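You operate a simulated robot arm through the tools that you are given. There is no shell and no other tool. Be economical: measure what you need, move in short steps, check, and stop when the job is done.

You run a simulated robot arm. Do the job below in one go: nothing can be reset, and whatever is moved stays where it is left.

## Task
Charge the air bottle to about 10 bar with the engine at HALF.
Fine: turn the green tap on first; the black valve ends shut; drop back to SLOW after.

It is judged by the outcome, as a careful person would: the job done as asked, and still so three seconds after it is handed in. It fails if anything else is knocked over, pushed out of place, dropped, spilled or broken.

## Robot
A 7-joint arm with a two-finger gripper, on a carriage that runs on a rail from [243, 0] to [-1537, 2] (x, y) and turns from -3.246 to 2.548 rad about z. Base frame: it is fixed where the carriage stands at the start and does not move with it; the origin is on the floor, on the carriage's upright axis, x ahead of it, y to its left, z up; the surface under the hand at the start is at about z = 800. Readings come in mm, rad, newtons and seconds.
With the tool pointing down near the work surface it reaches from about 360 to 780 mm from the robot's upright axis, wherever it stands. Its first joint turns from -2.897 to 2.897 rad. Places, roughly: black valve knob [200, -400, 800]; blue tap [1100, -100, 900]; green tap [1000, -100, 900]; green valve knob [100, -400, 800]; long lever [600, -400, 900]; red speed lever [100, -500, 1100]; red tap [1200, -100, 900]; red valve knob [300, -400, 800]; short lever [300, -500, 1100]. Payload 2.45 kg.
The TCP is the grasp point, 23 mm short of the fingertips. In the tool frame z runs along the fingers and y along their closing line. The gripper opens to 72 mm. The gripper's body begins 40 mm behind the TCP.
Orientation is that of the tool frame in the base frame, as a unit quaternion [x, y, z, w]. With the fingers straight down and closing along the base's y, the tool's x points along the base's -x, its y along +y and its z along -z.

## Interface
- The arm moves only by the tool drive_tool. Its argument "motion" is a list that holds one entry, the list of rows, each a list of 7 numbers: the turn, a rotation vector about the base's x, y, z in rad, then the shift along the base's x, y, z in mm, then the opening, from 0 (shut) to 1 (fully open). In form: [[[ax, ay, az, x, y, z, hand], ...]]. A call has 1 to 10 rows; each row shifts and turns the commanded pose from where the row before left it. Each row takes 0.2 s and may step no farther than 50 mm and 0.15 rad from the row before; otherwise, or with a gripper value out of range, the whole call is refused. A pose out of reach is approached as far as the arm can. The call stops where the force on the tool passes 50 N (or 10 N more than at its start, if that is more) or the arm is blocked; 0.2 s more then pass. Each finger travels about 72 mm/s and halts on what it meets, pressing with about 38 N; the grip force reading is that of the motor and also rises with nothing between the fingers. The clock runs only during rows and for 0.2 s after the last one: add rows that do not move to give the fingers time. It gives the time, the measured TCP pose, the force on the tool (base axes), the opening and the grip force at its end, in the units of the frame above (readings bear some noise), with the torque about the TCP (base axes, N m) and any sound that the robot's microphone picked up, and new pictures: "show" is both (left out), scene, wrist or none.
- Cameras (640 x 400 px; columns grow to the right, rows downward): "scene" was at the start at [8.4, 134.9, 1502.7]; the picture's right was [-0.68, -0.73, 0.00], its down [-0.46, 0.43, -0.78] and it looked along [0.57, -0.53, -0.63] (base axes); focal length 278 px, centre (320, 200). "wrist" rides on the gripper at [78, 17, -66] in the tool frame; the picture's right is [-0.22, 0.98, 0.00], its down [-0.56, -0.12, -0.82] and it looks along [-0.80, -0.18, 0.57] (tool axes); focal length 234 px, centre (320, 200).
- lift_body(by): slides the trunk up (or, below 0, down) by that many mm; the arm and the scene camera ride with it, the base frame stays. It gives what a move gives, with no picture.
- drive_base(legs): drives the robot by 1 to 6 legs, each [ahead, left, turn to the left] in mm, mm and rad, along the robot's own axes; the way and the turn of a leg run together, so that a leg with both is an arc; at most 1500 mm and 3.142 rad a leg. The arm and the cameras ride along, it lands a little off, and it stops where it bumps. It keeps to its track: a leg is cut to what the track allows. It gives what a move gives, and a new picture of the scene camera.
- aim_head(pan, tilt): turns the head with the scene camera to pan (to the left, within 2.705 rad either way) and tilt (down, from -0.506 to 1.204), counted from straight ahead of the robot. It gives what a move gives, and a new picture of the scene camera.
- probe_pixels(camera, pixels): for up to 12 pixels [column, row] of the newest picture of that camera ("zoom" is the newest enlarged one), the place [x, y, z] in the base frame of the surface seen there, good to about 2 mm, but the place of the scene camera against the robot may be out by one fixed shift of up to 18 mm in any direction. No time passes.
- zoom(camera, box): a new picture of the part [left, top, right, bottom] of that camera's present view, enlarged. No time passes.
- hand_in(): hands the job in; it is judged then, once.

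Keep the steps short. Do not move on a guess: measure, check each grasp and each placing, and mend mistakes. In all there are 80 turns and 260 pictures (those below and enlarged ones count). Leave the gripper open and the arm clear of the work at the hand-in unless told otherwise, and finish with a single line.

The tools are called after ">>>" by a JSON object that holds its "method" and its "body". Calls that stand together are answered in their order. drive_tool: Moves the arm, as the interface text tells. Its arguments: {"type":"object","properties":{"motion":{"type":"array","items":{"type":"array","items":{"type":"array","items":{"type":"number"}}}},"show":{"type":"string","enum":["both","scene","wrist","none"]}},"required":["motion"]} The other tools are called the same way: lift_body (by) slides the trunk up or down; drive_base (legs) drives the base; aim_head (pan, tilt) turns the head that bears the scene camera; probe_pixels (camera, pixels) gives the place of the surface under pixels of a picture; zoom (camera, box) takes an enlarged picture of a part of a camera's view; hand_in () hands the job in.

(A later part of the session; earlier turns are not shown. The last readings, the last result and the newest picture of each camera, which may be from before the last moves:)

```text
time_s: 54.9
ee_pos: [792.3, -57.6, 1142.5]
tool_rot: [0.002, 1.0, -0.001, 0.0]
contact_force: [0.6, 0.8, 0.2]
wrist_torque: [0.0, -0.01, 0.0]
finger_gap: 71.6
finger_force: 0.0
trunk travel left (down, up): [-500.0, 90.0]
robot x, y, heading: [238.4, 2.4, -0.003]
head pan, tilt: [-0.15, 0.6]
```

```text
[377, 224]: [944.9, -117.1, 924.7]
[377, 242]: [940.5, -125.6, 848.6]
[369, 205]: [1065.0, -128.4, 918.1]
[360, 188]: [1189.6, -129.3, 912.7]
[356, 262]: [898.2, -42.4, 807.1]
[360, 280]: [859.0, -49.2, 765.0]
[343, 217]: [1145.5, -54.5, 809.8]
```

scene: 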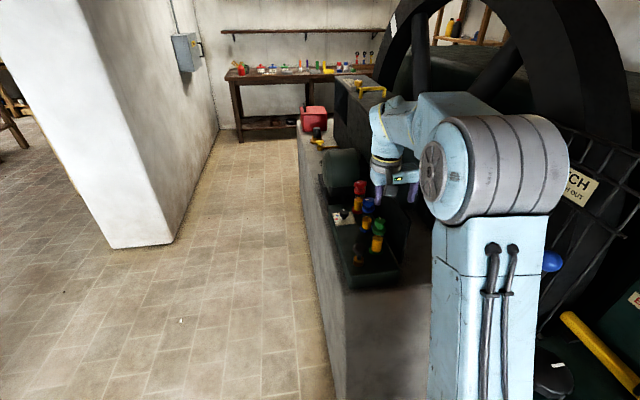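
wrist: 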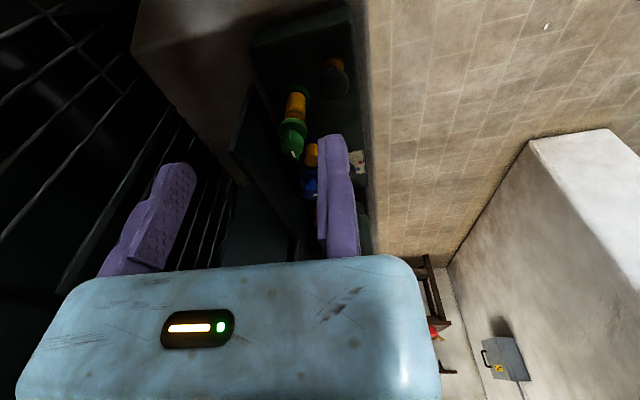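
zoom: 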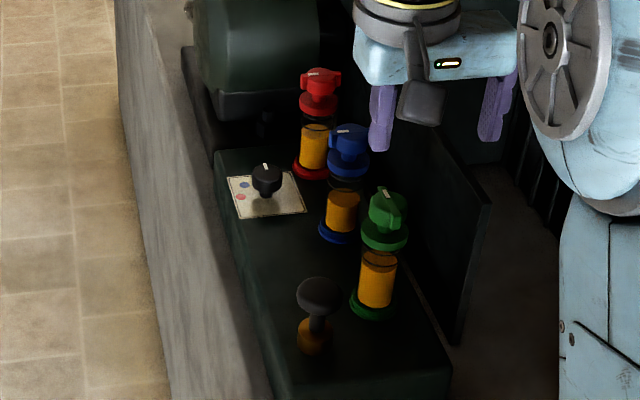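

The green tap's wing knob is at about (936,-133,930). I'll move the wrist camera closer to see its wing, mark and any lettering.

>>> {"method": "drive_tool", "body": {"motion": [[[0, 0, 0, 30, -25, -10, 1], [0, 0, 0, 30, -25, -10, 1], [0, 0, 0, 0, -25, -10, 1]]], "show": "wrist"}}

>>> {"method": "zoom", "body": {"camera": "wrist", "box": [270, 60, 400, 200]}}

```text
time_s: 55.7
ee_pos: [854.4, -134.5, 1111.6]
tool_rot: [0.002, 1.0, 0.001, -0.001]
contact_force: [0.0, 0.5, -0.1]
wrist_torque: [0.02, 0.03, -0.04]
finger_gap: 72.2
finger_force: 0.0
trunk travel left (down, up): [-500.0, 90.0]
robot x, y, heading: [238.9, 1.4, -0.003]
head pan, tilt: [-0.15, 0.6]
```

wrist: 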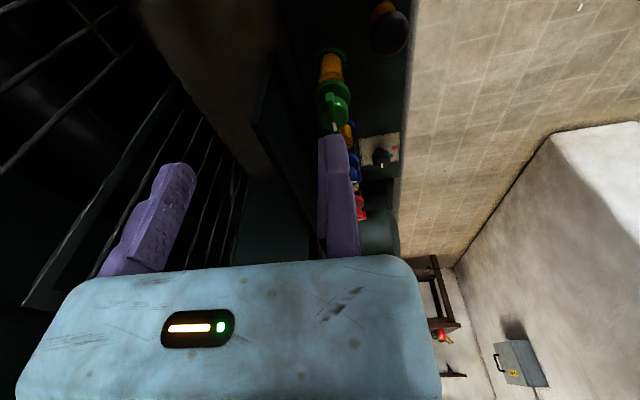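

```text
2.86 times, centred on (335, 130) of wrist
```

zoom: 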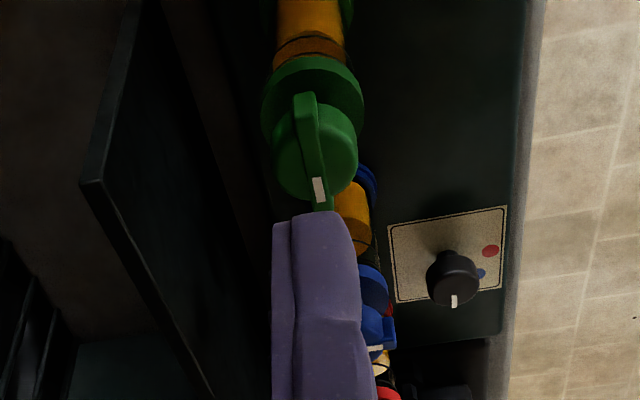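

>>> {"method": "zoom", "body": {"camera": "scene", "box": [340, 170, 400, 260]}}

>>> {"method": "zoom", "body": {"camera": "scene", "box": [280, 60, 400, 160]}}

```text
4.44 times, centred on (370, 215) of scene
```

zoom: 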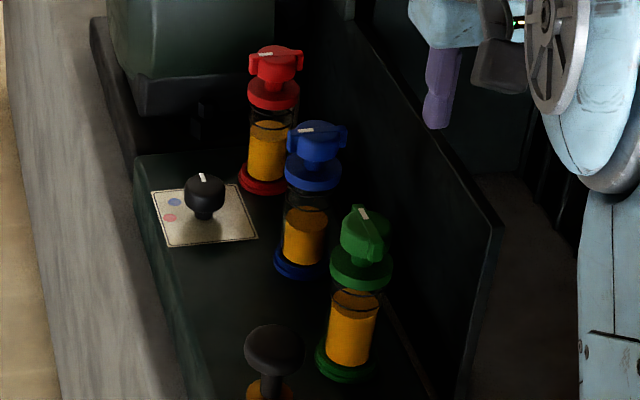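

```text
4.00 times, centred on (340, 110) of scene
```

zoom: 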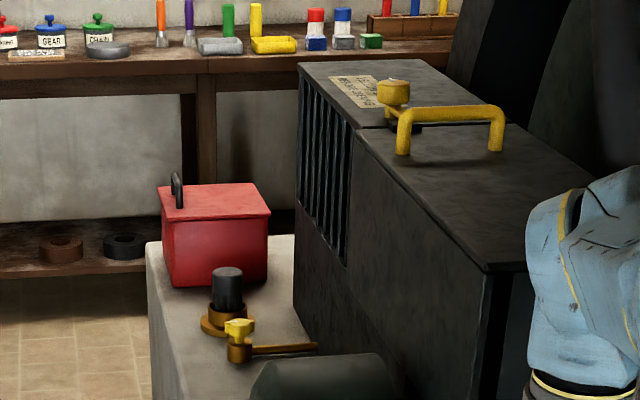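

Red and blue have the wing across with the mark toward +y. Green's wing lies along x with its mark toward +x, so it is the one that is off. Turning it on is a quarter turn counter-clockwise. I'll measure the knob with the wrist camera.

>>> {"method": "drive_tool", "body": {"motion": [[[0, 0, 0, 0, 40, 0, 1], [0, 0, 0, 0, 0, 0, 1]]], "show": "wrist"}}

>>> {"method": "zoom", "body": {"camera": "wrist", "box": [270, 40, 390, 160]}}

```text
time_s: 56.3
ee_pos: [852.2, -94.8, 1113.2]
tool_rot: [0.003, 1.0, 0.0, 0.001]
contact_force: [0.0, 0.8, 0.3]
wrist_torque: [-0.02, 0.05, -0.04]
finger_gap: 71.8
finger_force: 0.0
trunk travel left (down, up): [-500.0, 90.0]
robot x, y, heading: [235.9, -0.3, -0.003]
head pan, tilt: [-0.15, 0.6]
```

wrist: 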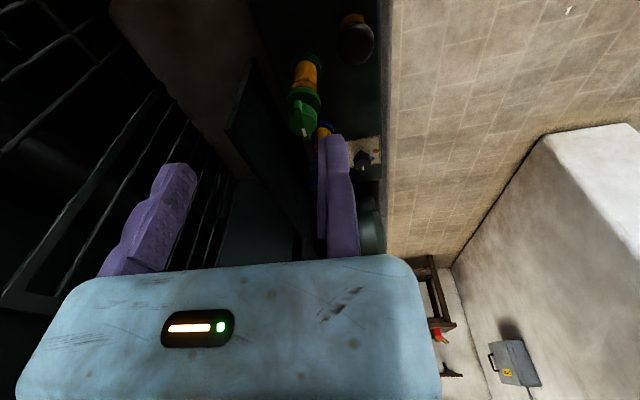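

```text
3.33 times, centred on (330, 100) of wrist
```

zoom: 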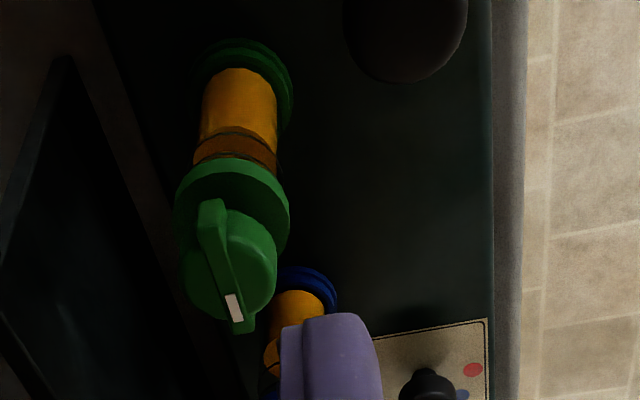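

>>> {"method": "probe_pixels", "body": {"camera": "zoom", "pixels": [[209, 205], [212, 250], [234, 308], [245, 325], [255, 250], [195, 285], [240, 170], [182, 205], [284, 205], [200, 220], [240, 115], [270, 270]]}}

```text
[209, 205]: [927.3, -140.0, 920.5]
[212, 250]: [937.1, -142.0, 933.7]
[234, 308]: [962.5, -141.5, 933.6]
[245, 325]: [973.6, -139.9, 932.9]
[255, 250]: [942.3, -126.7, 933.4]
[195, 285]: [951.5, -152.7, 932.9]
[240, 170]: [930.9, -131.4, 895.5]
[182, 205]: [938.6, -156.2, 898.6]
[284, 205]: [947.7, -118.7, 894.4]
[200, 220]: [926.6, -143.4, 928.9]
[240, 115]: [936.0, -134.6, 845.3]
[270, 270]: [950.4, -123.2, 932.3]
```

>>> {"method": "probe_pixels", "body": {"camera": "zoom", "pixels": [[65, 65], [5, 255], [100, 180], [50, 250], [20, 330], [150, 300]]}}

>>> {"method": "drive_tool", "body": {"motion": [[[0, 0, -0.15, 0, 0, 0, 1], [0, 0, -0.15, 0, 0, 0, 1], [0, 0, -0.15, 0, 0, 0, 1], [0, 0, -0.15, 0, 0, 0, 1], [0, 0, -0.15, 0, 0, 0, 1], [0, 0, -0.15, 0, 0, 0, 1], [0, 0, -0.15, 0, 0, 0, 1], [0, 0, -0.15, 0, 0, 0, 1], [0, 0, -0.15, 0, 0, 0, 1], [0, 0, -0.15, 0, 0, 0, 1]]], "show": "none"}}

>>> {"method": "drive_tool", "body": {"motion": [[[0, 0, -0.071, 30, 30, 0, 1], [0, 0, 0, 35, 20, 0, 1], [0, 0, 0, 33, 0, 0, 1]]]}}

```text
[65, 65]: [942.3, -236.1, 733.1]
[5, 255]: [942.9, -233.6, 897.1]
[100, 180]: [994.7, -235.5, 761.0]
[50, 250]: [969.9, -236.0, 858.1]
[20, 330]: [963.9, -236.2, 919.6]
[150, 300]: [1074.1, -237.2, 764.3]
```

```text
time_s: 58.5
ee_pos: [852.5, -94.2, 1112.9]
tool_rot: [0.684, 0.73, 0.0, 0.001]
contact_force: [1.0, -0.5, -0.5]
wrist_torque: [0.02, -0.01, -0.01]
finger_gap: 72.0
finger_force: 0.1
trunk travel left (down, up): [-500.0, 90.0]
robot x, y, heading: [237.2, 0.3, -0.006]
head pan, tilt: [-0.15, 0.6]
```

```text
time_s: 59.3
ee_pos: [951.7, -44.7, 1113.4]
tool_rot: [0.709, 0.705, -0.001, -0.001]
contact_force: [0.4, 0.2, -0.2]
wrist_torque: [-0.04, -0.03, -0.01]
finger_gap: 71.9
finger_force: 0.1
trunk travel left (down, up): [-500.0, 90.0]
robot x, y, heading: [242.1, 1.3, -0.003]
head pan, tilt: [-0.15, 0.6]
```

scene: 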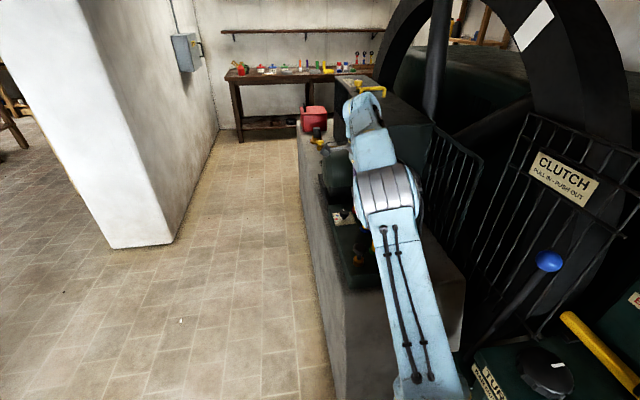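
wrist: 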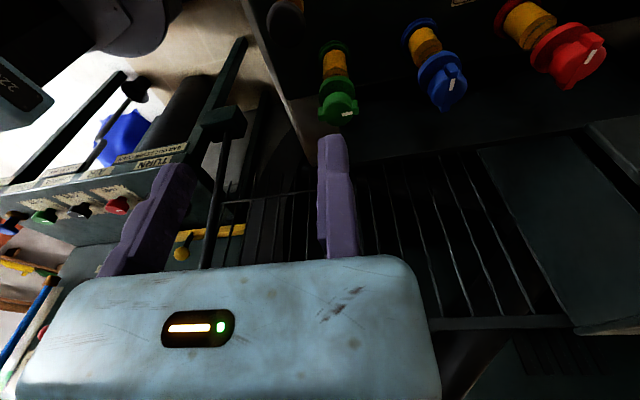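

>>> {"method": "zoom", "body": {"camera": "wrist", "box": [290, 20, 490, 145]}}

```text
3.20 times, centred on (390, 82) of wrist
```

zoom: 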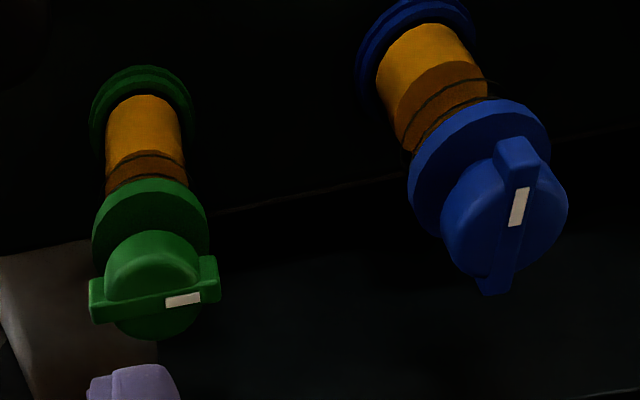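

>>> {"method": "probe_pixels", "body": {"camera": "zoom", "pixels": [[94, 285], [95, 310], [212, 262], [215, 285], [155, 245], [160, 330], [155, 298], [100, 300], [207, 275]]}}

```text
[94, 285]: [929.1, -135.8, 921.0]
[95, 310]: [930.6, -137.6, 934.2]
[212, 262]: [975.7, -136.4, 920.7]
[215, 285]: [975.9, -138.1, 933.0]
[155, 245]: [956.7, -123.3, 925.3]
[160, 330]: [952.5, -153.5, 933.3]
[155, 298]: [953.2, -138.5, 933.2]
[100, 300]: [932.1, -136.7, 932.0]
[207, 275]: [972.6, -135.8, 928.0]
```

The green knob's centre is (952.5,-139.5), with the wing 50 mm long at z≈918–934. I'll position above it and descend with the fingers straddling the wing ends.

>>> {"method": "drive_tool", "body": {"motion": [[[0, 0, 0, 1, -48, 0, 1], [0, 0, 0, 0, -47, -40, 1], [0, 0, 0, 0, 0, -45, 1], [0, 0, 0, 0, 0, -45, 1], [0, 0, 0, 0, 0, -3, 1]]], "show": "wrist"}}

>>> {"method": "zoom", "body": {"camera": "scene", "box": [320, 180, 420, 280]}}

```text
refused: row 2 steps farther than a row can; nothing moved
```

```text
4.00 times, centred on (370, 230) of scene
```

zoom: 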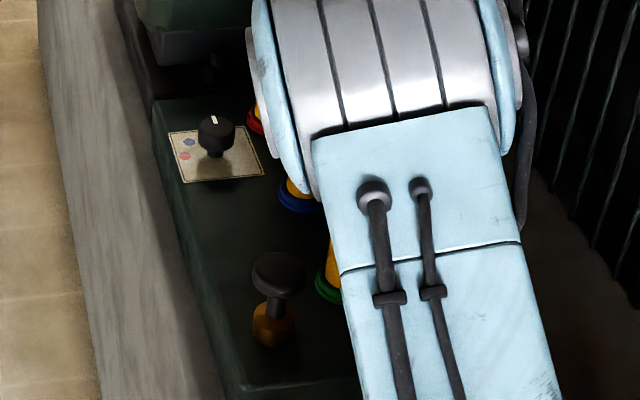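

>>> {"method": "drive_tool", "body": {"motion": [[[0, 0, 0, 1, -48, 0, 1], [0, 0, 0, 0, -47, 0, 1], [0, 0, 0, 0, 0, -43, 1], [0, 0, 0, 0, 0, -45, 1], [0, 0, 0, 0, 0, -45, 1]]], "show": "wrist"}}

```text
time_s: 60.5
ee_pos: [948.3, -139.5, 978.9]
tool_rot: [0.709, 0.705, 0.0, -0.001]
contact_force: [-0.7, -0.4, -0.7]
wrist_torque: [0.0, 0.0, 0.01]
finger_gap: 72.1
finger_force: 0.1
trunk travel left (down, up): [-500.0, 90.0]
robot x, y, heading: [240.4, 0.5, -0.006]
head pan, tilt: [-0.15, 0.6]
```

wrist: 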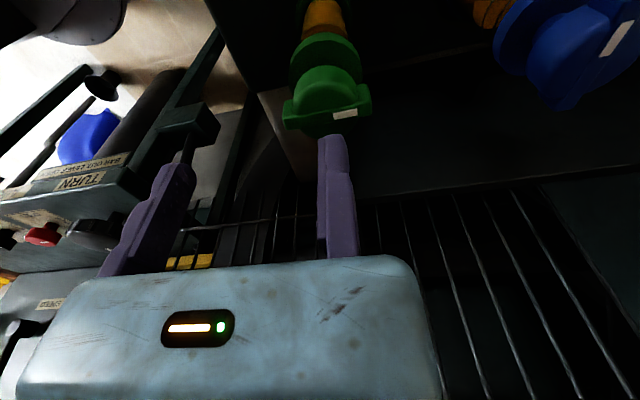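

>>> {"method": "probe_pixels", "body": {"camera": "wrist", "pixels": [[288, 115], [290, 122], [366, 100], [367, 115], [328, 120], [345, 114], [325, 75], [330, 131]]}}

```text
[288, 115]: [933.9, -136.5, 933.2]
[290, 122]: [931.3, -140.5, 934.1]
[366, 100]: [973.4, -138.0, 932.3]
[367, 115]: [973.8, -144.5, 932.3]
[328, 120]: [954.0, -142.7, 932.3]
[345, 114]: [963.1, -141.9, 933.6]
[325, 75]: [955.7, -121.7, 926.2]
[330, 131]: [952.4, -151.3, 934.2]
```

The hand is about 3 mm short in x, so I'll correct, descend to z≈930 and close.

>>> {"method": "drive_tool", "body": {"motion": [[[0, 0, 0, 3, 0, -25, 1], [0, 0, 0, 0, 0, -23, 1], [0, 0, 0, 0, 0, 0, 0.5], [0, 0, 0, 0, 0, 0, 0.5], [0, 0, 0, 0, 0, 0, 0.5]]], "show": "wrist"}}

```text
time_s: 61.0
ee_pos: [956.0, -142.0, 955.0]
tool_rot: [0.708, 0.706, 0.007, 0.012]
contact_force: [-5.4, 0.8, 22.5]
wrist_torque: [0.03, 0.12, 0.03]
finger_gap: 71.9
finger_force: 0.0
trunk travel left (down, up): [-500.0, 90.0]
robot x, y, heading: [239.4, -1.3, -0.005]
head pan, tilt: [-0.15, 0.6]
stopped in row 2: the force on the tool passed its limit at 68 N (the readings are from after the stop); the commanded pose is now the measured one
```

wrist: 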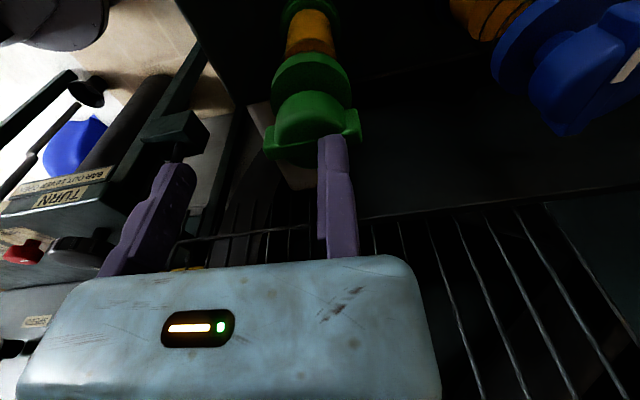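

The +x finger landed on top of the wing, so the fingers are not where I assumed relative to the TCP. I'll lift a little and probe the fingers themselves.

>>> {"method": "drive_tool", "body": {"motion": [[[0, 0, 0, 0, 0, 30, 1], [0, 0, 0, 0, 0, 0, 1]]], "show": "wrist"}}

>>> {"method": "probe_pixels", "body": {"camera": "wrist", "pixels": [[332, 140], [345, 142], [340, 240], [322, 200], [180, 170], [190, 185], [150, 240], [420, 300], [60, 320], [200, 320]]}}

```text
time_s: 61.6
ee_pos: [955.7, -139.1, 980.1]
tool_rot: [0.708, 0.706, 0.005, 0.009]
contact_force: [-1.3, 0.0, 0.3]
wrist_torque: [-0.01, -0.01, 0.02]
finger_gap: 71.9
finger_force: 0.2
trunk travel left (down, up): [-500.0, 90.0]
robot x, y, heading: [238.4, 1.1, -0.007]
head pan, tilt: [-0.15, 0.6]
```

wrist: 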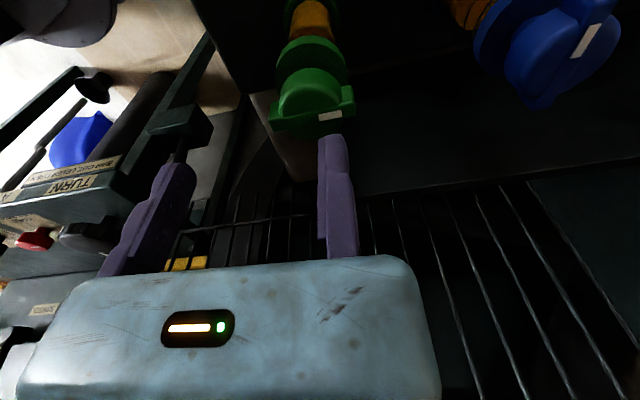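

```text
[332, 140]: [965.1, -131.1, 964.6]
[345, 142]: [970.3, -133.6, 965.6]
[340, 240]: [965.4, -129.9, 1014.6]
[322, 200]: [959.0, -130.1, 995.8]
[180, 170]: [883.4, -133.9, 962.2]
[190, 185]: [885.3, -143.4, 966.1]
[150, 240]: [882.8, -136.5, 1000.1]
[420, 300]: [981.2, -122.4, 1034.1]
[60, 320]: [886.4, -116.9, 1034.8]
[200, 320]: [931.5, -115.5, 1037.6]
```

The probes show the right finger's inner face at x≈959, just at the TCP, and the left finger 72 mm away at ≈887. So the right finger stays at the TCP line and only the left one travels. The fixed finger must therefore go just past the wing's +x end (977), which puts the TCP at x≈976.

I'll also correct the small tilt.

>>> {"method": "drive_tool", "body": {"motion": [[[0.0057, 0.0198, 0, 20.5, 0, 0, 1], [0, 0, 0, 0, 0, -15, 1]]], "show": "wrist"}}

>>> {"method": "probe_pixels", "body": {"camera": "wrist", "pixels": [[322, 200], [332, 140], [190, 185], [320, 150]]}}

```text
time_s: 62.2
ee_pos: [977.9, -140.2, 966.6]
tool_rot: [0.708, 0.706, 0.001, 0.0]
contact_force: [0.3, -0.5, 0.1]
wrist_torque: [0.01, 0.02, 0.01]
finger_gap: 72.1
finger_force: 0.0
trunk travel left (down, up): [-500.0, 90.0]
robot x, y, heading: [239.0, -0.9, -0.005]
head pan, tilt: [-0.15, 0.6]
```

wrist: 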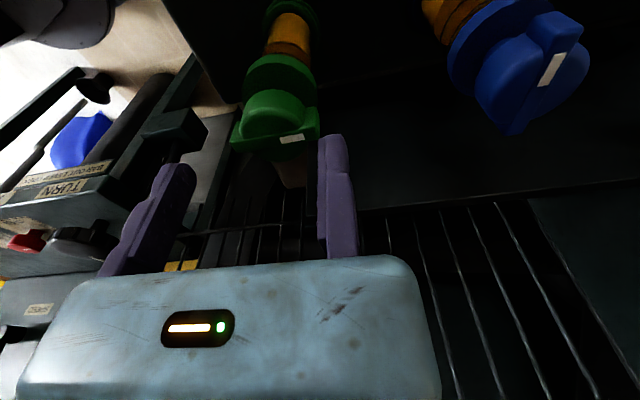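

```text
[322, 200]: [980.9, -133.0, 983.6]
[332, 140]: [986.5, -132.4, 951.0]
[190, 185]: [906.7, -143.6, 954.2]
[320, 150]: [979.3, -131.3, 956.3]
```

>>> {"method": "drive_tool", "body": {"motion": [[[0, 0, 0, 0, 0, -18, 1], [0, 0, 0, 0, 0, -18, 1], [0, 0, 0, 0, 0, 0, 0.6], [0, 0, 0, 0, 0, 0, 0.6], [0, 0, 0, 0, 0, 0, 0.6]]], "show": "wrist"}}

```text
time_s: 63.4
ee_pos: [976.9, -141.1, 931.2]
tool_rot: [0.708, 0.706, 0.0, 0.0]
contact_force: [-0.8, 0.4, -0.9]
wrist_torque: [0.01, 0.02, 0.0]
finger_gap: 43.9
finger_force: 0.2
trunk travel left (down, up): [-500.0, 90.0]
robot x, y, heading: [238.4, -3.2, -0.006]
head pan, tilt: [-0.15, 0.6]
```

wrist: 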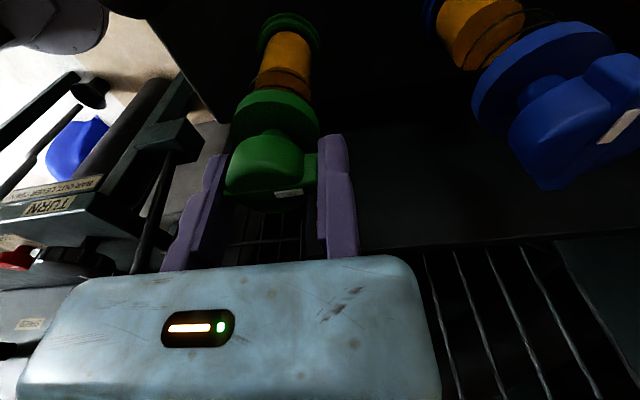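

>>> {"method": "drive_tool", "body": {"motion": [[[0, 0, 0, 0, 0, 0, 0.5], [0, 0, 0, 0, 0, 0, 0.5], [0, 0, 0, 0, 0, 0, 0.5]]], "show": "wrist"}}

```text
time_s: 64.2
ee_pos: [976.8, -141.6, 930.2]
tool_rot: [0.708, 0.706, 0.0, 0.001]
contact_force: [-5.5, 0.8, -2.7]
wrist_torque: [0.02, 0.01, -0.03]
finger_gap: 43.7
finger_force: 5.7
trunk travel left (down, up): [-500.0, 90.0]
robot x, y, heading: [239.7, 2.5, -0.008]
head pan, tilt: [-0.15, 0.6]
```

wrist: 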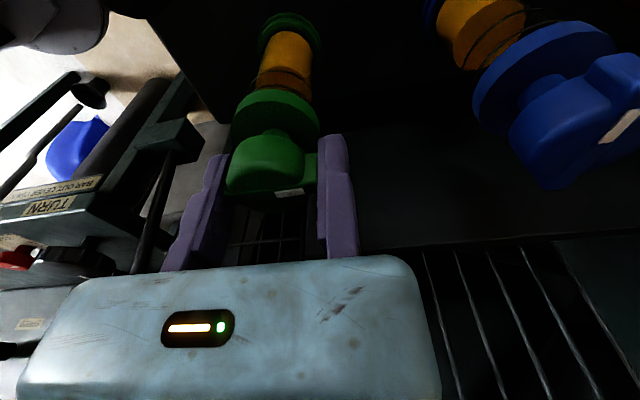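

The grip is on the wing, with a 43.7 mm gap and rising force. I'll squeeze more firmly and turn counter-clockwise about the tap's axis, half a quarter first.

>>> {"method": "drive_tool", "body": {"motion": [[[0, 0, 0, 0, 0, 0, 0.2], [0, 0, 0.15, -0.24, 3.26, 0, 0.2], [0, 0, 0.15, -0.73, 3.18, 0, 0.2], [0, 0, 0.15, -1.2, 3.04, 0, 0.2], [0, 0, 0.15, -1.64, 2.83, 0, 0.2], [0, 0, 0.15, -2.04, 2.55, 0, 0.2]]], "show": "wrist"}}

```text
time_s: 65.6
ee_pos: [969.5, -127.1, 930.4]
tool_rot: [0.399, 0.917, 0.0, 0.001]
contact_force: [-17.0, -12.3, -2.9]
wrist_torque: [-0.01, 0.18, 0.03]
finger_gap: 40.8
finger_force: 19.2
trunk travel left (down, up): [-500.0, 90.0]
robot x, y, heading: [244.1, 1.2, -0.006]
head pan, tilt: [-0.15, 0.6]
```

wrist: 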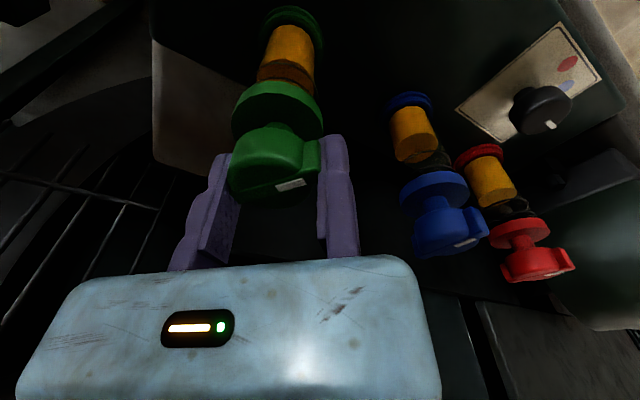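

The knob is turning with the hand. The net force shows the fixed finger is a little off the wing end, so I'll shift inward 2 mm and finish the turn.

>>> {"method": "drive_tool", "body": {"motion": [[[0, 0, 0, -1.5, -1.4, 0, 0.2], [0, 0, 0.15, -2.3, 2.1, 0, 0.2], [0, 0, 0.15, -2.6, 1.7, 0, 0.2], [0, 0, 0.15, -2.8, 1.3, 0, 0.2], [0, 0, 0.15, -3.0, 0.9, 0, 0.2], [0, 0, 0.15, -3.1, 0.4, 0, 0.2]]], "show": "wrist"}}

```text
time_s: 67.0
ee_pos: [955.1, -123.0, 930.2]
tool_rot: [0.037, 0.999, 0.001, 0.001]
contact_force: [-7.3, -16.3, 1.4]
wrist_torque: [-0.2, 0.17, -0.5]
finger_gap: 37.5
finger_force: 33.1
trunk travel left (down, up): [-500.0, 90.0]
robot x, y, heading: [237.8, 1.6, -0.009]
head pan, tilt: [-0.15, 0.6]
```

wrist: 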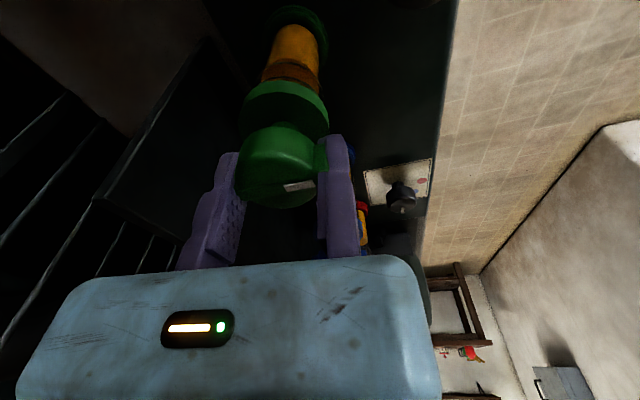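

The resistance torque is −0.5 N·m, so it is near its stop at about 1.5 rad. I'll nudge the last bit, then release and rise.

>>> {"method": "drive_tool", "body": {"motion": [[[0, 0, 0.08, -1.7, 0, 0, 0.2], [0, 0, 0, 0, 0, 0, 0.2], [0, 0, 0, 0, 0, 0, 0.9], [0, 0, 0, 0, 4, 0, 1], [0, 0, 0, 0, 0, 40, 1], [0, 0, 0, -30, 0, 40, 1], [0, 0, 0, -40, 0, 30, 1]]]}}

>>> {"method": "zoom", "body": {"camera": "wrist", "box": [230, 20, 410, 160]}}

```text
time_s: 68.6
ee_pos: [883.1, -113.4, 1040.3]
tool_rot: [-0.003, 1.0, 0.0, 0.001]
contact_force: [-0.5, 0.2, -0.4]
wrist_torque: [-0.04, -0.01, 0.02]
finger_gap: 72.0
finger_force: 0.1
trunk travel left (down, up): [-500.0, 90.0]
robot x, y, heading: [237.5, -2.3, -0.007]
head pan, tilt: [-0.15, 0.6]
```

scene: 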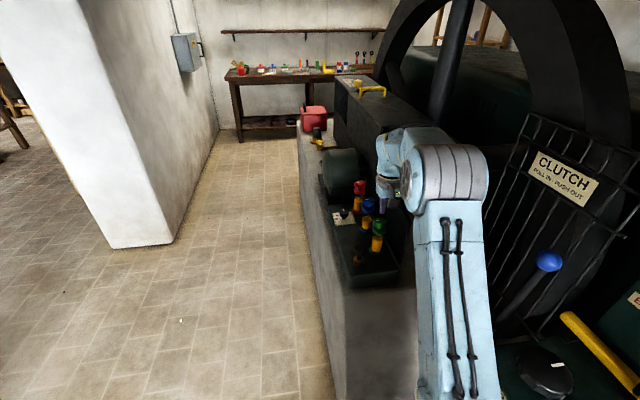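
wrist: 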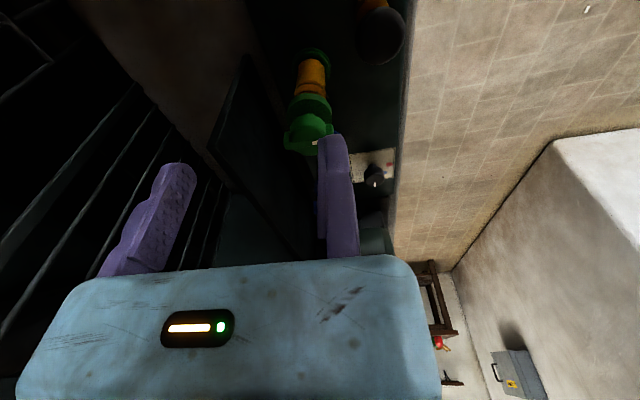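

```text
2.86 times, centred on (320, 90) of wrist
```

zoom: 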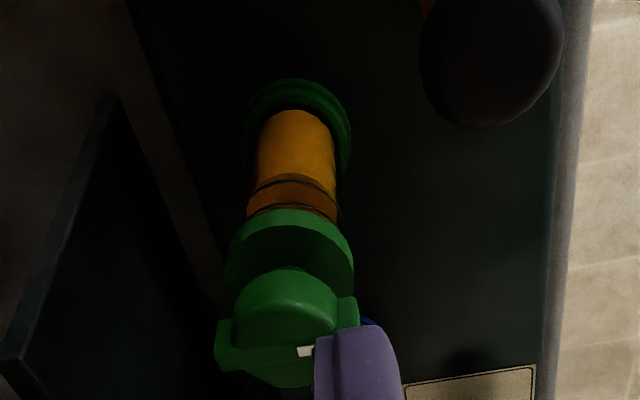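

>>> {"method": "zoom", "body": {"camera": "scene", "box": [330, 170, 410, 270]}}

```text
4.00 times, centred on (370, 220) of scene
```

zoom: 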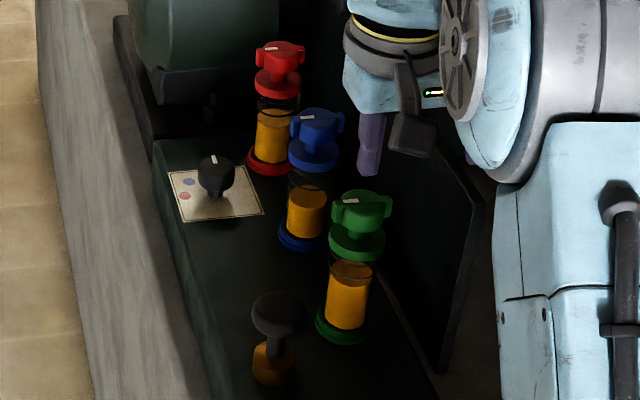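

The green tap now matches the others: wing across, mark toward +y, so it is on. Next I'll retract the hand to the middle and drive back to the console.

>>> {"method": "drive_tool", "body": {"motion": [[[0, 0, 0, -40, 25, 0, 1], [0, 0, 0, -40, 25, 15, 1], [0, 0, 0, -40, 25, 15, 1], [0, 0, 0, -40, 25, 15, 1], [0, 0, 0, -40, 10, 15, 1]]], "show": "none"}}

>>> {"method": "drive_base", "body": {"legs": [[-590, 0, 0]]}}

>>> {"method": "aim_head", "body": {"pan": -0.85, "tilt": 0.45}}

```text
time_s: 69.8
ee_pos: [685.2, -5.3, 1099.2]
tool_rot: [-0.002, 1.0, 0.002, 0.0]
contact_force: [0.6, -0.9, -0.6]
wrist_torque: [0.0, 0.04, -0.01]
finger_gap: 71.9
finger_force: 0.0
trunk travel left (down, up): [-500.0, 90.0]
robot x, y, heading: [238.4, -1.8, -0.009]
head pan, tilt: [-0.15, 0.6]
```

```text
time_s: 73.3
ee_pos: [83.2, -8.0, 1099.7]
tool_rot: [0.0, 1.0, 0.001, 0.0]
contact_force: [0.7, 0.3, -0.2]
wrist_torque: [0.0, 0.0, -0.03]
finger_gap: 72.2
finger_force: 0.0
trunk travel left (down, up): [-500.0, 90.0]
robot x, y, heading: [-364.0, -1.1, -0.019]
head pan, tilt: [-0.15, 0.6]
```

scene: 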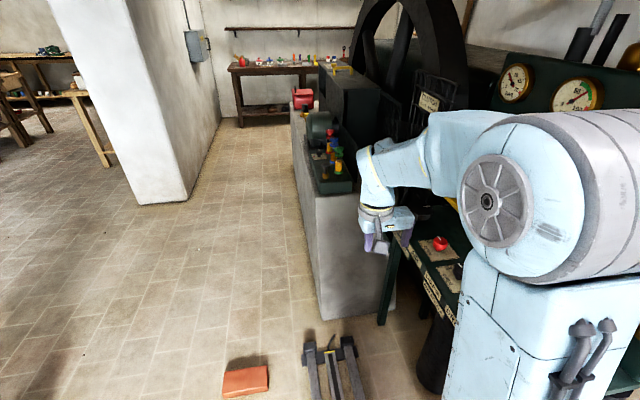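

```text
time_s: 74.4
ee_pos: [83.7, -8.3, 1099.7]
tool_rot: [0.0, 1.0, 0.001, 0.0]
contact_force: [-0.5, -0.1, -0.1]
wrist_torque: [0.01, 0.0, -0.01]
finger_gap: 72.1
finger_force: 0.0
trunk travel left (down, up): [-500.0, 90.0]
robot x, y, heading: [-365.3, 0.6, -0.011]
head pan, tilt: [-0.85, 0.45]
```

scene: 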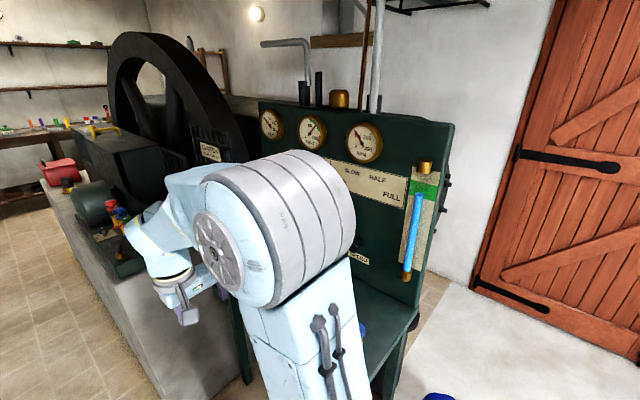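

The elbow hides the levers, but the BAR gauge and speed labels are visible. I'll measure the labels and read the gauge.

>>> {"method": "probe_pixels", "body": {"camera": "scene", "pixels": [[352, 172], [377, 178], [391, 197], [360, 259], [272, 124], [312, 133], [364, 144]]}}

>>> {"method": "zoom", "body": {"camera": "scene", "box": [250, 95, 410, 215]}}

>>> {"method": "zoom", "body": {"camera": "scene", "box": [252, 104, 292, 144]}}

```text
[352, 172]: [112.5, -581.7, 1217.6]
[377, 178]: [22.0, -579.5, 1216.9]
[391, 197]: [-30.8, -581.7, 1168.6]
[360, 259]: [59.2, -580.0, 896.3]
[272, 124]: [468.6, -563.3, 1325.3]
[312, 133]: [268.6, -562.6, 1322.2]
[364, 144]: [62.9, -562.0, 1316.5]
```

```text
3.33 times, centred on (330, 155) of scene
```

zoom: 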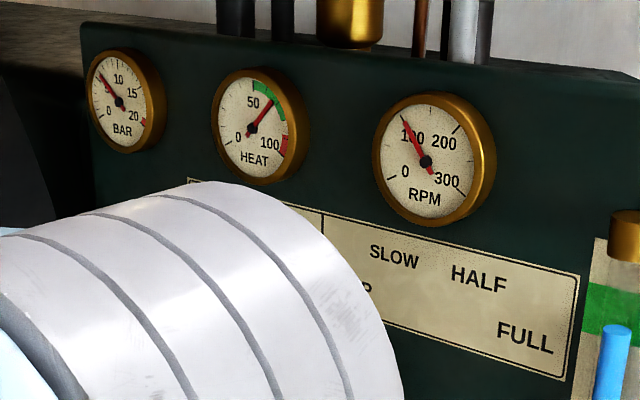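

```text
10.00 times, centred on (272, 124) of scene
```

zoom: 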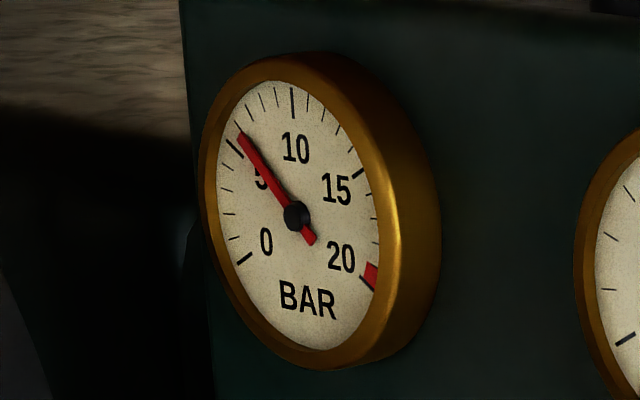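

The bottle reads about 5.4 bar, and RPM is about 90–100 (SLOW). Next I'll probe the label centres and move the hand toward the speed lever for a wrist-camera view.

>>> {"method": "probe_pixels", "body": {"camera": "scene", "pixels": [[368, 172], [394, 178], [407, 196], [360, 259]]}}

>>> {"method": "drive_tool", "body": {"motion": [[[0, 0, -0.1, 0, -35, 25, 1], [0, 0, -0.1, 0, -35, 25, 1], [0, 0, -0.1, 0, -35, 25, 1], [0, 0, -0.1, 0, -35, 25, 1], [0, 0, -0.1, 0, -40, 20, 1], [0, 0, -0.1, 0, -40, 20, 1], [0, 0, -0.1, 0, -40, 0, 1]]], "show": "both"}}

```text
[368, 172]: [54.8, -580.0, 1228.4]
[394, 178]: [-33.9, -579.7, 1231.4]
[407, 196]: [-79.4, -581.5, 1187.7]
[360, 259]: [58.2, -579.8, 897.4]
```

```text
time_s: 76.0
ee_pos: [83.6, -269.5, 1239.9]
tool_rot: [0.344, 0.939, 0.0, 0.0]
contact_force: [-0.2, 0.9, -0.2]
wrist_torque: [0.0, 0.01, 0.02]
finger_gap: 72.0
finger_force: 0.0
trunk travel left (down, up): [-500.0, 90.0]
robot x, y, heading: [-363.6, 1.9, -0.016]
head pan, tilt: [-0.85, 0.45]
```

scene: 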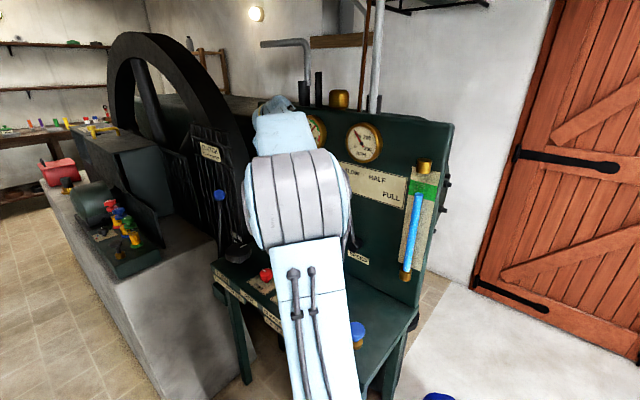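
wrist: 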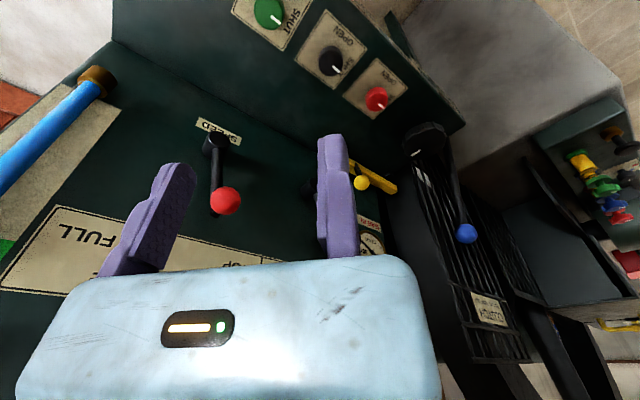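

>>> {"method": "probe_pixels", "body": {"camera": "wrist", "pixels": [[227, 200], [214, 145], [216, 175], [218, 132], [331, 62], [270, 14], [376, 99], [336, 68], [322, 65], [333, 48]]}}

>>> {"method": "zoom", "body": {"camera": "wrist", "box": [230, 0, 410, 120]}}

```text
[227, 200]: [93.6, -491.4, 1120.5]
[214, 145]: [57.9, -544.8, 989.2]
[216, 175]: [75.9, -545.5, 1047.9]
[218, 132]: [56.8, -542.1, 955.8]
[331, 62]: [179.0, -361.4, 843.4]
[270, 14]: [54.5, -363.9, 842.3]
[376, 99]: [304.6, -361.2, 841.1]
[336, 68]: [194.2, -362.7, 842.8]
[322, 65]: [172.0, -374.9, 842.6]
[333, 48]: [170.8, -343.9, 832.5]
```

```text
3.33 times, centred on (320, 60) of wrist
```

zoom: 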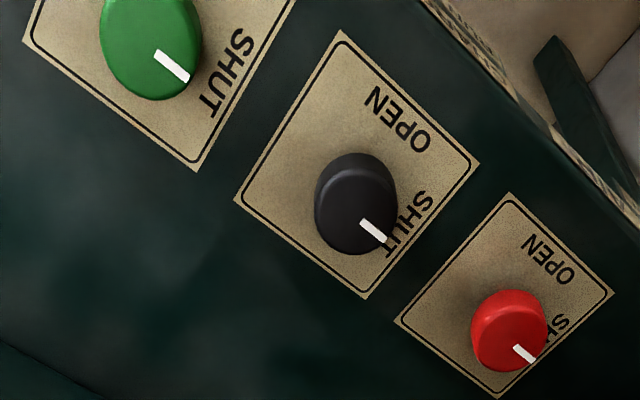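

I can see everything I need. The black knob's mark points to SHUT (+x) and OPEN is toward +y, so opening is counter-clockwise. The speed ball is at about (94,-491,1120), pivoting at (57,-542,957) and now on SLOW.

I'll turn the hand so its fingers close along x and tilt it toward the panel.

>>> {"method": "drive_tool", "body": {"motion": [[[0, 0, -0.145, 0, 0, 0, 1], [0, 0, -0.145, 0, 0, 0, 1], [0, 0, -0.145, 0, 0, 0, 1], [0, 0, -0.145, 0, 0, 0, 1], [0, 0, -0.145, 0, 0, 0, 1], [0, 0, -0.145, 0, 0, 0, 1], [-0.15, 0, 0, 0, 0, 0, 1], [-0.15, 0, 0, 0, 0, 0, 1], [-0.15, 0, 0, 0, 0, 0, 1], [-0.15, 0, 0, 0, 0, 0, 1]]], "show": "both"}}

```text
time_s: 78.2
ee_pos: [83.5, -267.7, 1239.5]
tool_rot: [0.676, 0.675, -0.208, 0.211]
contact_force: [0.3, -0.4, 0.3]
wrist_torque: [0.03, 0.03, 0.0]
finger_gap: 72.1
finger_force: 0.1
trunk travel left (down, up): [-500.0, 90.0]
robot x, y, heading: [-361.8, 1.2, -0.013]
head pan, tilt: [-0.85, 0.45]
```

scene: 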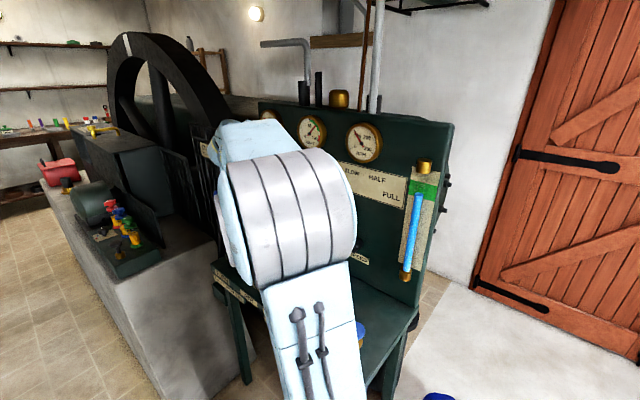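
wrist: 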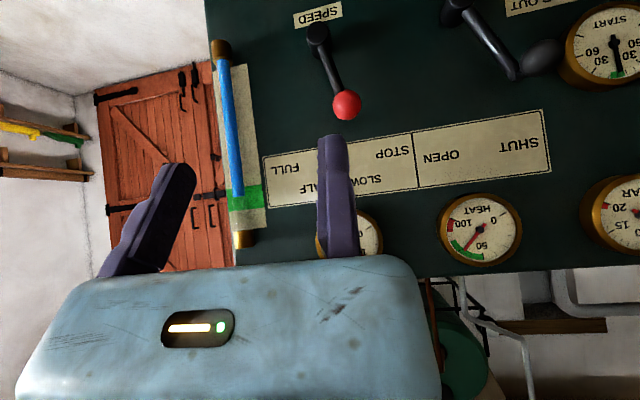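

>>> {"method": "probe_pixels", "body": {"camera": "wrist", "pixels": [[347, 105], [335, 105], [360, 105], [347, 93], [347, 118], [318, 35], [335, 80], [375, 181], [306, 188], [285, 165], [394, 153]]}}

```text
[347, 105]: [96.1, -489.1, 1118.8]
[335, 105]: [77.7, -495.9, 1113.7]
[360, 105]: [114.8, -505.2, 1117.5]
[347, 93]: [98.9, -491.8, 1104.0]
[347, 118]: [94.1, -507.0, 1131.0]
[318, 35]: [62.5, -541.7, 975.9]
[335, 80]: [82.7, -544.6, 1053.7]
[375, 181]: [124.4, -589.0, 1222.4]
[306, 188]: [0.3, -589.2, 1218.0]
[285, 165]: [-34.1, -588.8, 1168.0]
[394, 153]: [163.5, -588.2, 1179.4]
```

The ball's centre is about (96.5,-507,1115), radius about 18. SLOW is about +12°, and HALF mirrors it at ball x≈28. I'll stage 100 mm back along the approach line with the fixed finger on the +x side.

>>> {"method": "drive_tool", "body": {"motion": [[[0, 0, 0, 8, -45, -9, 1], [0, 0, 0, 8, -45, -9, 1], [0, 0, 0, 8, -45, -9, 1], [0, 0, 0, 7.5, -44, -10, 1], [0, 0, 0, 0, -28, -41, 1]]], "show": "both"}}

>>> {"method": "probe_pixels", "body": {"camera": "wrist", "pixels": [[322, 200], [332, 140], [190, 185]]}}

```text
time_s: 79.4
ee_pos: [113.8, -476.7, 1159.3]
tool_rot: [0.676, 0.675, -0.209, 0.21]
contact_force: [-0.7, 0.4, -0.6]
wrist_torque: [-0.02, 0.0, -0.01]
finger_gap: 71.9
finger_force: 0.1
trunk travel left (down, up): [-500.0, 90.0]
robot x, y, heading: [-362.8, 2.5, -0.023]
head pan, tilt: [-0.85, 0.45]
```

scene: 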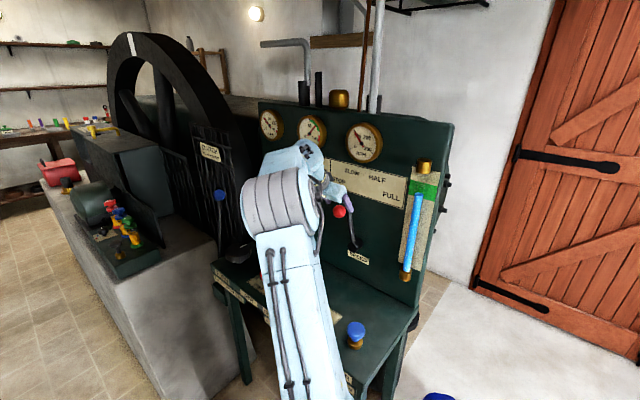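
wrist: 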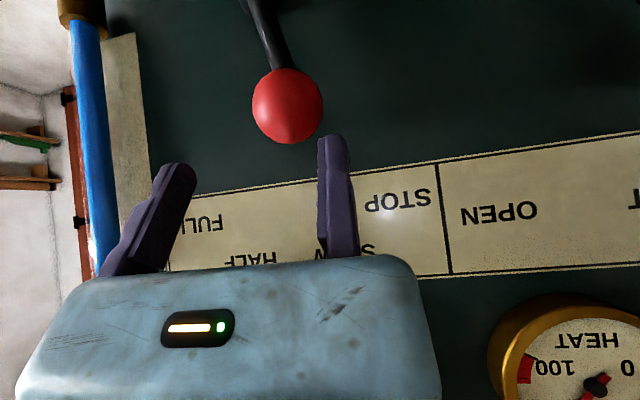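

```text
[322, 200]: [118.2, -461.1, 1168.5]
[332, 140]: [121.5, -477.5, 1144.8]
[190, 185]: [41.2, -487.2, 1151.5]
```

>>> {"method": "probe_pixels", "body": {"camera": "wrist", "pixels": [[288, 105], [257, 105], [319, 105], [288, 72], [288, 138]]}}

```text
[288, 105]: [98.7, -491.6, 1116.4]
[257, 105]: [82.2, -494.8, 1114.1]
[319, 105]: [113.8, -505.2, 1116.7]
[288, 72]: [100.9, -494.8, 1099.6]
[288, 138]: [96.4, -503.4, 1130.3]
```

The ball sits between the fingers. I'll advance and close on it.

>>> {"method": "drive_tool", "body": {"motion": [[[0, 0, 0, 1, -13, -19, 1], [0, 0, 0, 0, -13, -19, 1], [0, 0, 0, 0, 0, 0, 0.5], [0, 0, 0, 0, 0, 0, 0.4], [0, 0, 0, 0, 0, 0, 0.3], [0, 0, 0, 0, 0, 0, 0.3]]], "show": "both"}}

```text
time_s: 80.8
ee_pos: [117.0, -500.4, 1124.5]
tool_rot: [0.676, 0.674, -0.209, 0.21]
contact_force: [-3.7, 1.8, 0.4]
wrist_torque: [-0.03, 0.3, -0.05]
finger_gap: 40.9
finger_force: 45.3
trunk travel left (down, up): [-500.0, 90.0]
robot x, y, heading: [-365.8, 1.3, -0.014]
head pan, tilt: [-0.85, 0.45]
```

scene: 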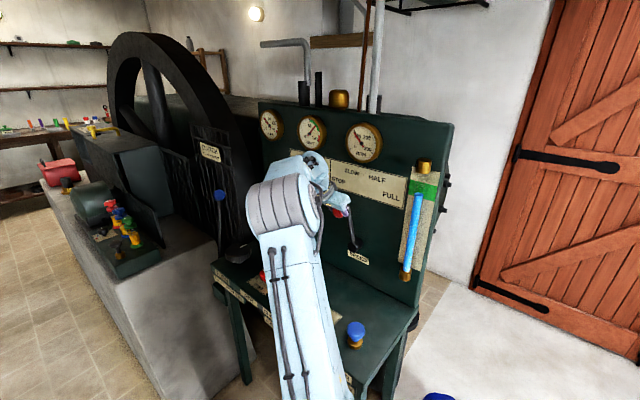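
wrist: 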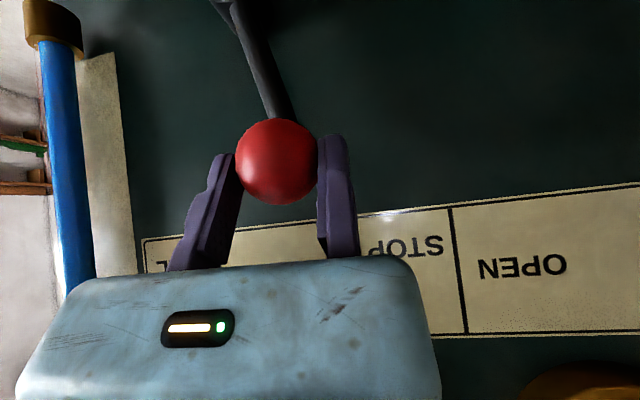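

The ball is held, with a 41 mm gap and 45 N. I'll swing it along its arc toward HALF.

>>> {"method": "drive_tool", "body": {"motion": [[[0, 0, 0, -6.8, 0, 1.4, 0.3], [0, 0, 0, -6.9, 0, 1.0, 0.3], [0, 0, 0, -6.9, 0, 0.8, 0.3], [0, 0, 0, -7, 0, 0.5, 0.3], [0, 0, 0, -7, 0, 0.2, 0.3], [0, 0, 0, -7, 0, -0.2, 0.3], [0, 0, 0, -7, 0, -0.5, 0.3], [0, 0, 0, -6.9, 0, -0.8, 0.3], [0, 0, 0, -6.9, 0, -1.0, 0.3]]], "show": "both"}}

>>> {"method": "zoom", "body": {"camera": "scene", "box": [250, 95, 442, 275]}}

```text
time_s: 82.8
ee_pos: [53.5, -500.5, 1125.5]
tool_rot: [0.676, 0.674, -0.209, 0.21]
contact_force: [4.1, -2.7, 0.4]
wrist_torque: [0.02, -0.71, 0.02]
finger_gap: 40.9
finger_force: 45.5
trunk travel left (down, up): [-500.0, 90.0]
robot x, y, heading: [-362.8, -1.0, -0.013]
head pan, tilt: [-0.85, 0.45]
```

scene: 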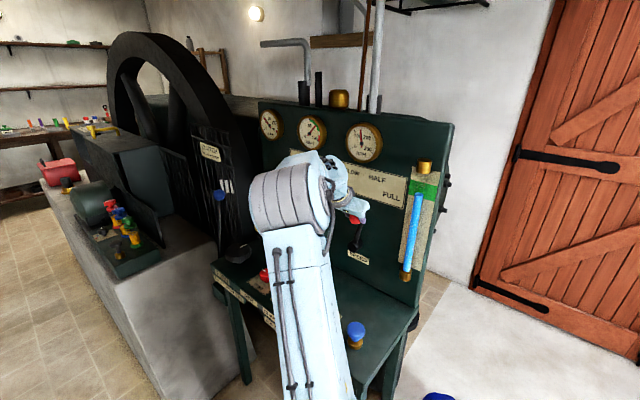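
wrist: 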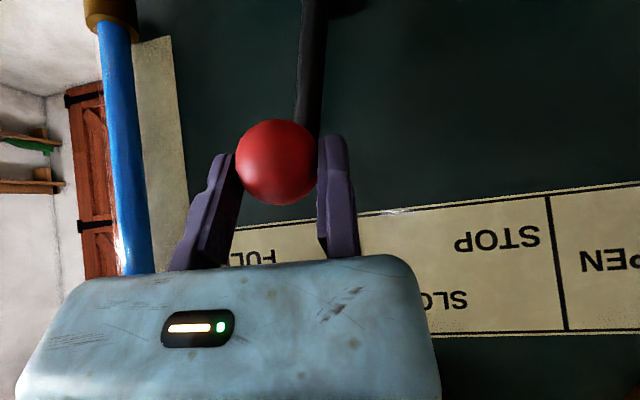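

```text
2.22 times, centred on (346, 185) of scene
```

zoom: 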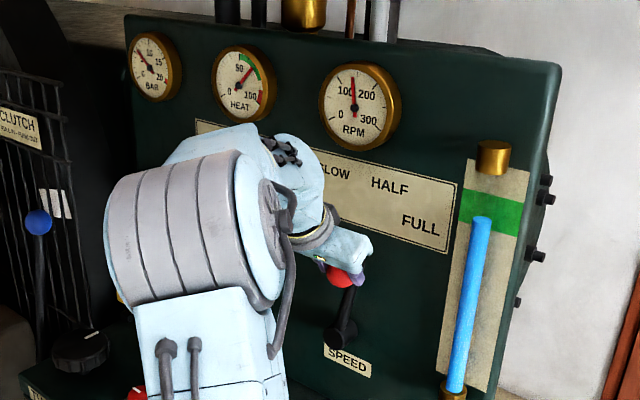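

RPM is rising, about 140 so far. I'll move the last 8 mm to mirror SLOW and wait for it to settle.

>>> {"method": "drive_tool", "body": {"motion": [[[0, 0, 0, -4, 0, -0.8, 0.3], [0, 0, 0, -4, 0, -1, 0.3], [0, 0, 0, 0, 0, 0, 0.3], [0, 0, 0, 0, 0, 0, 0.3], [0, 0, 0, 0, 0, 0, 0.3], [0, 0, 0, 0, 0, 0, 0.3], [0, 0, 0, 0, 0, 0, 0.3], [0, 0, 0, 0, 0, 0, 0.3], [0, 0, 0, 0, 0, 0, 0.3], [0, 0, 0, 0, 0, 0, 0.3]]], "show": "scene"}}

>>> {"method": "zoom", "body": {"camera": "scene", "box": [330, 110, 430, 270]}}

```text
time_s: 85.0
ee_pos: [44.7, -500.2, 1122.9]
tool_rot: [0.676, 0.675, -0.21, 0.21]
contact_force: [2.8, -2.6, 4.7]
wrist_torque: [-0.18, -0.27, 0.04]
finger_gap: 41.2
finger_force: 44.8
trunk travel left (down, up): [-500.0, 90.0]
robot x, y, heading: [-361.9, -0.6, -0.014]
head pan, tilt: [-0.85, 0.45]
```

scene: 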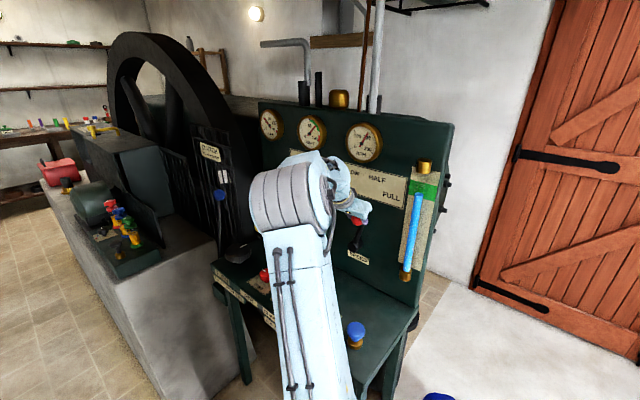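

```text
2.50 times, centred on (380, 190) of scene
```

zoom: 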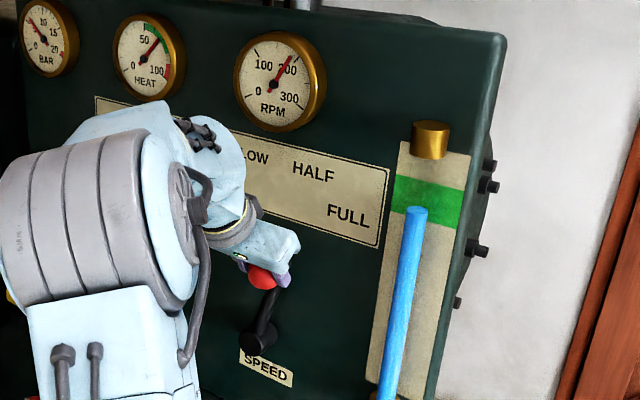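

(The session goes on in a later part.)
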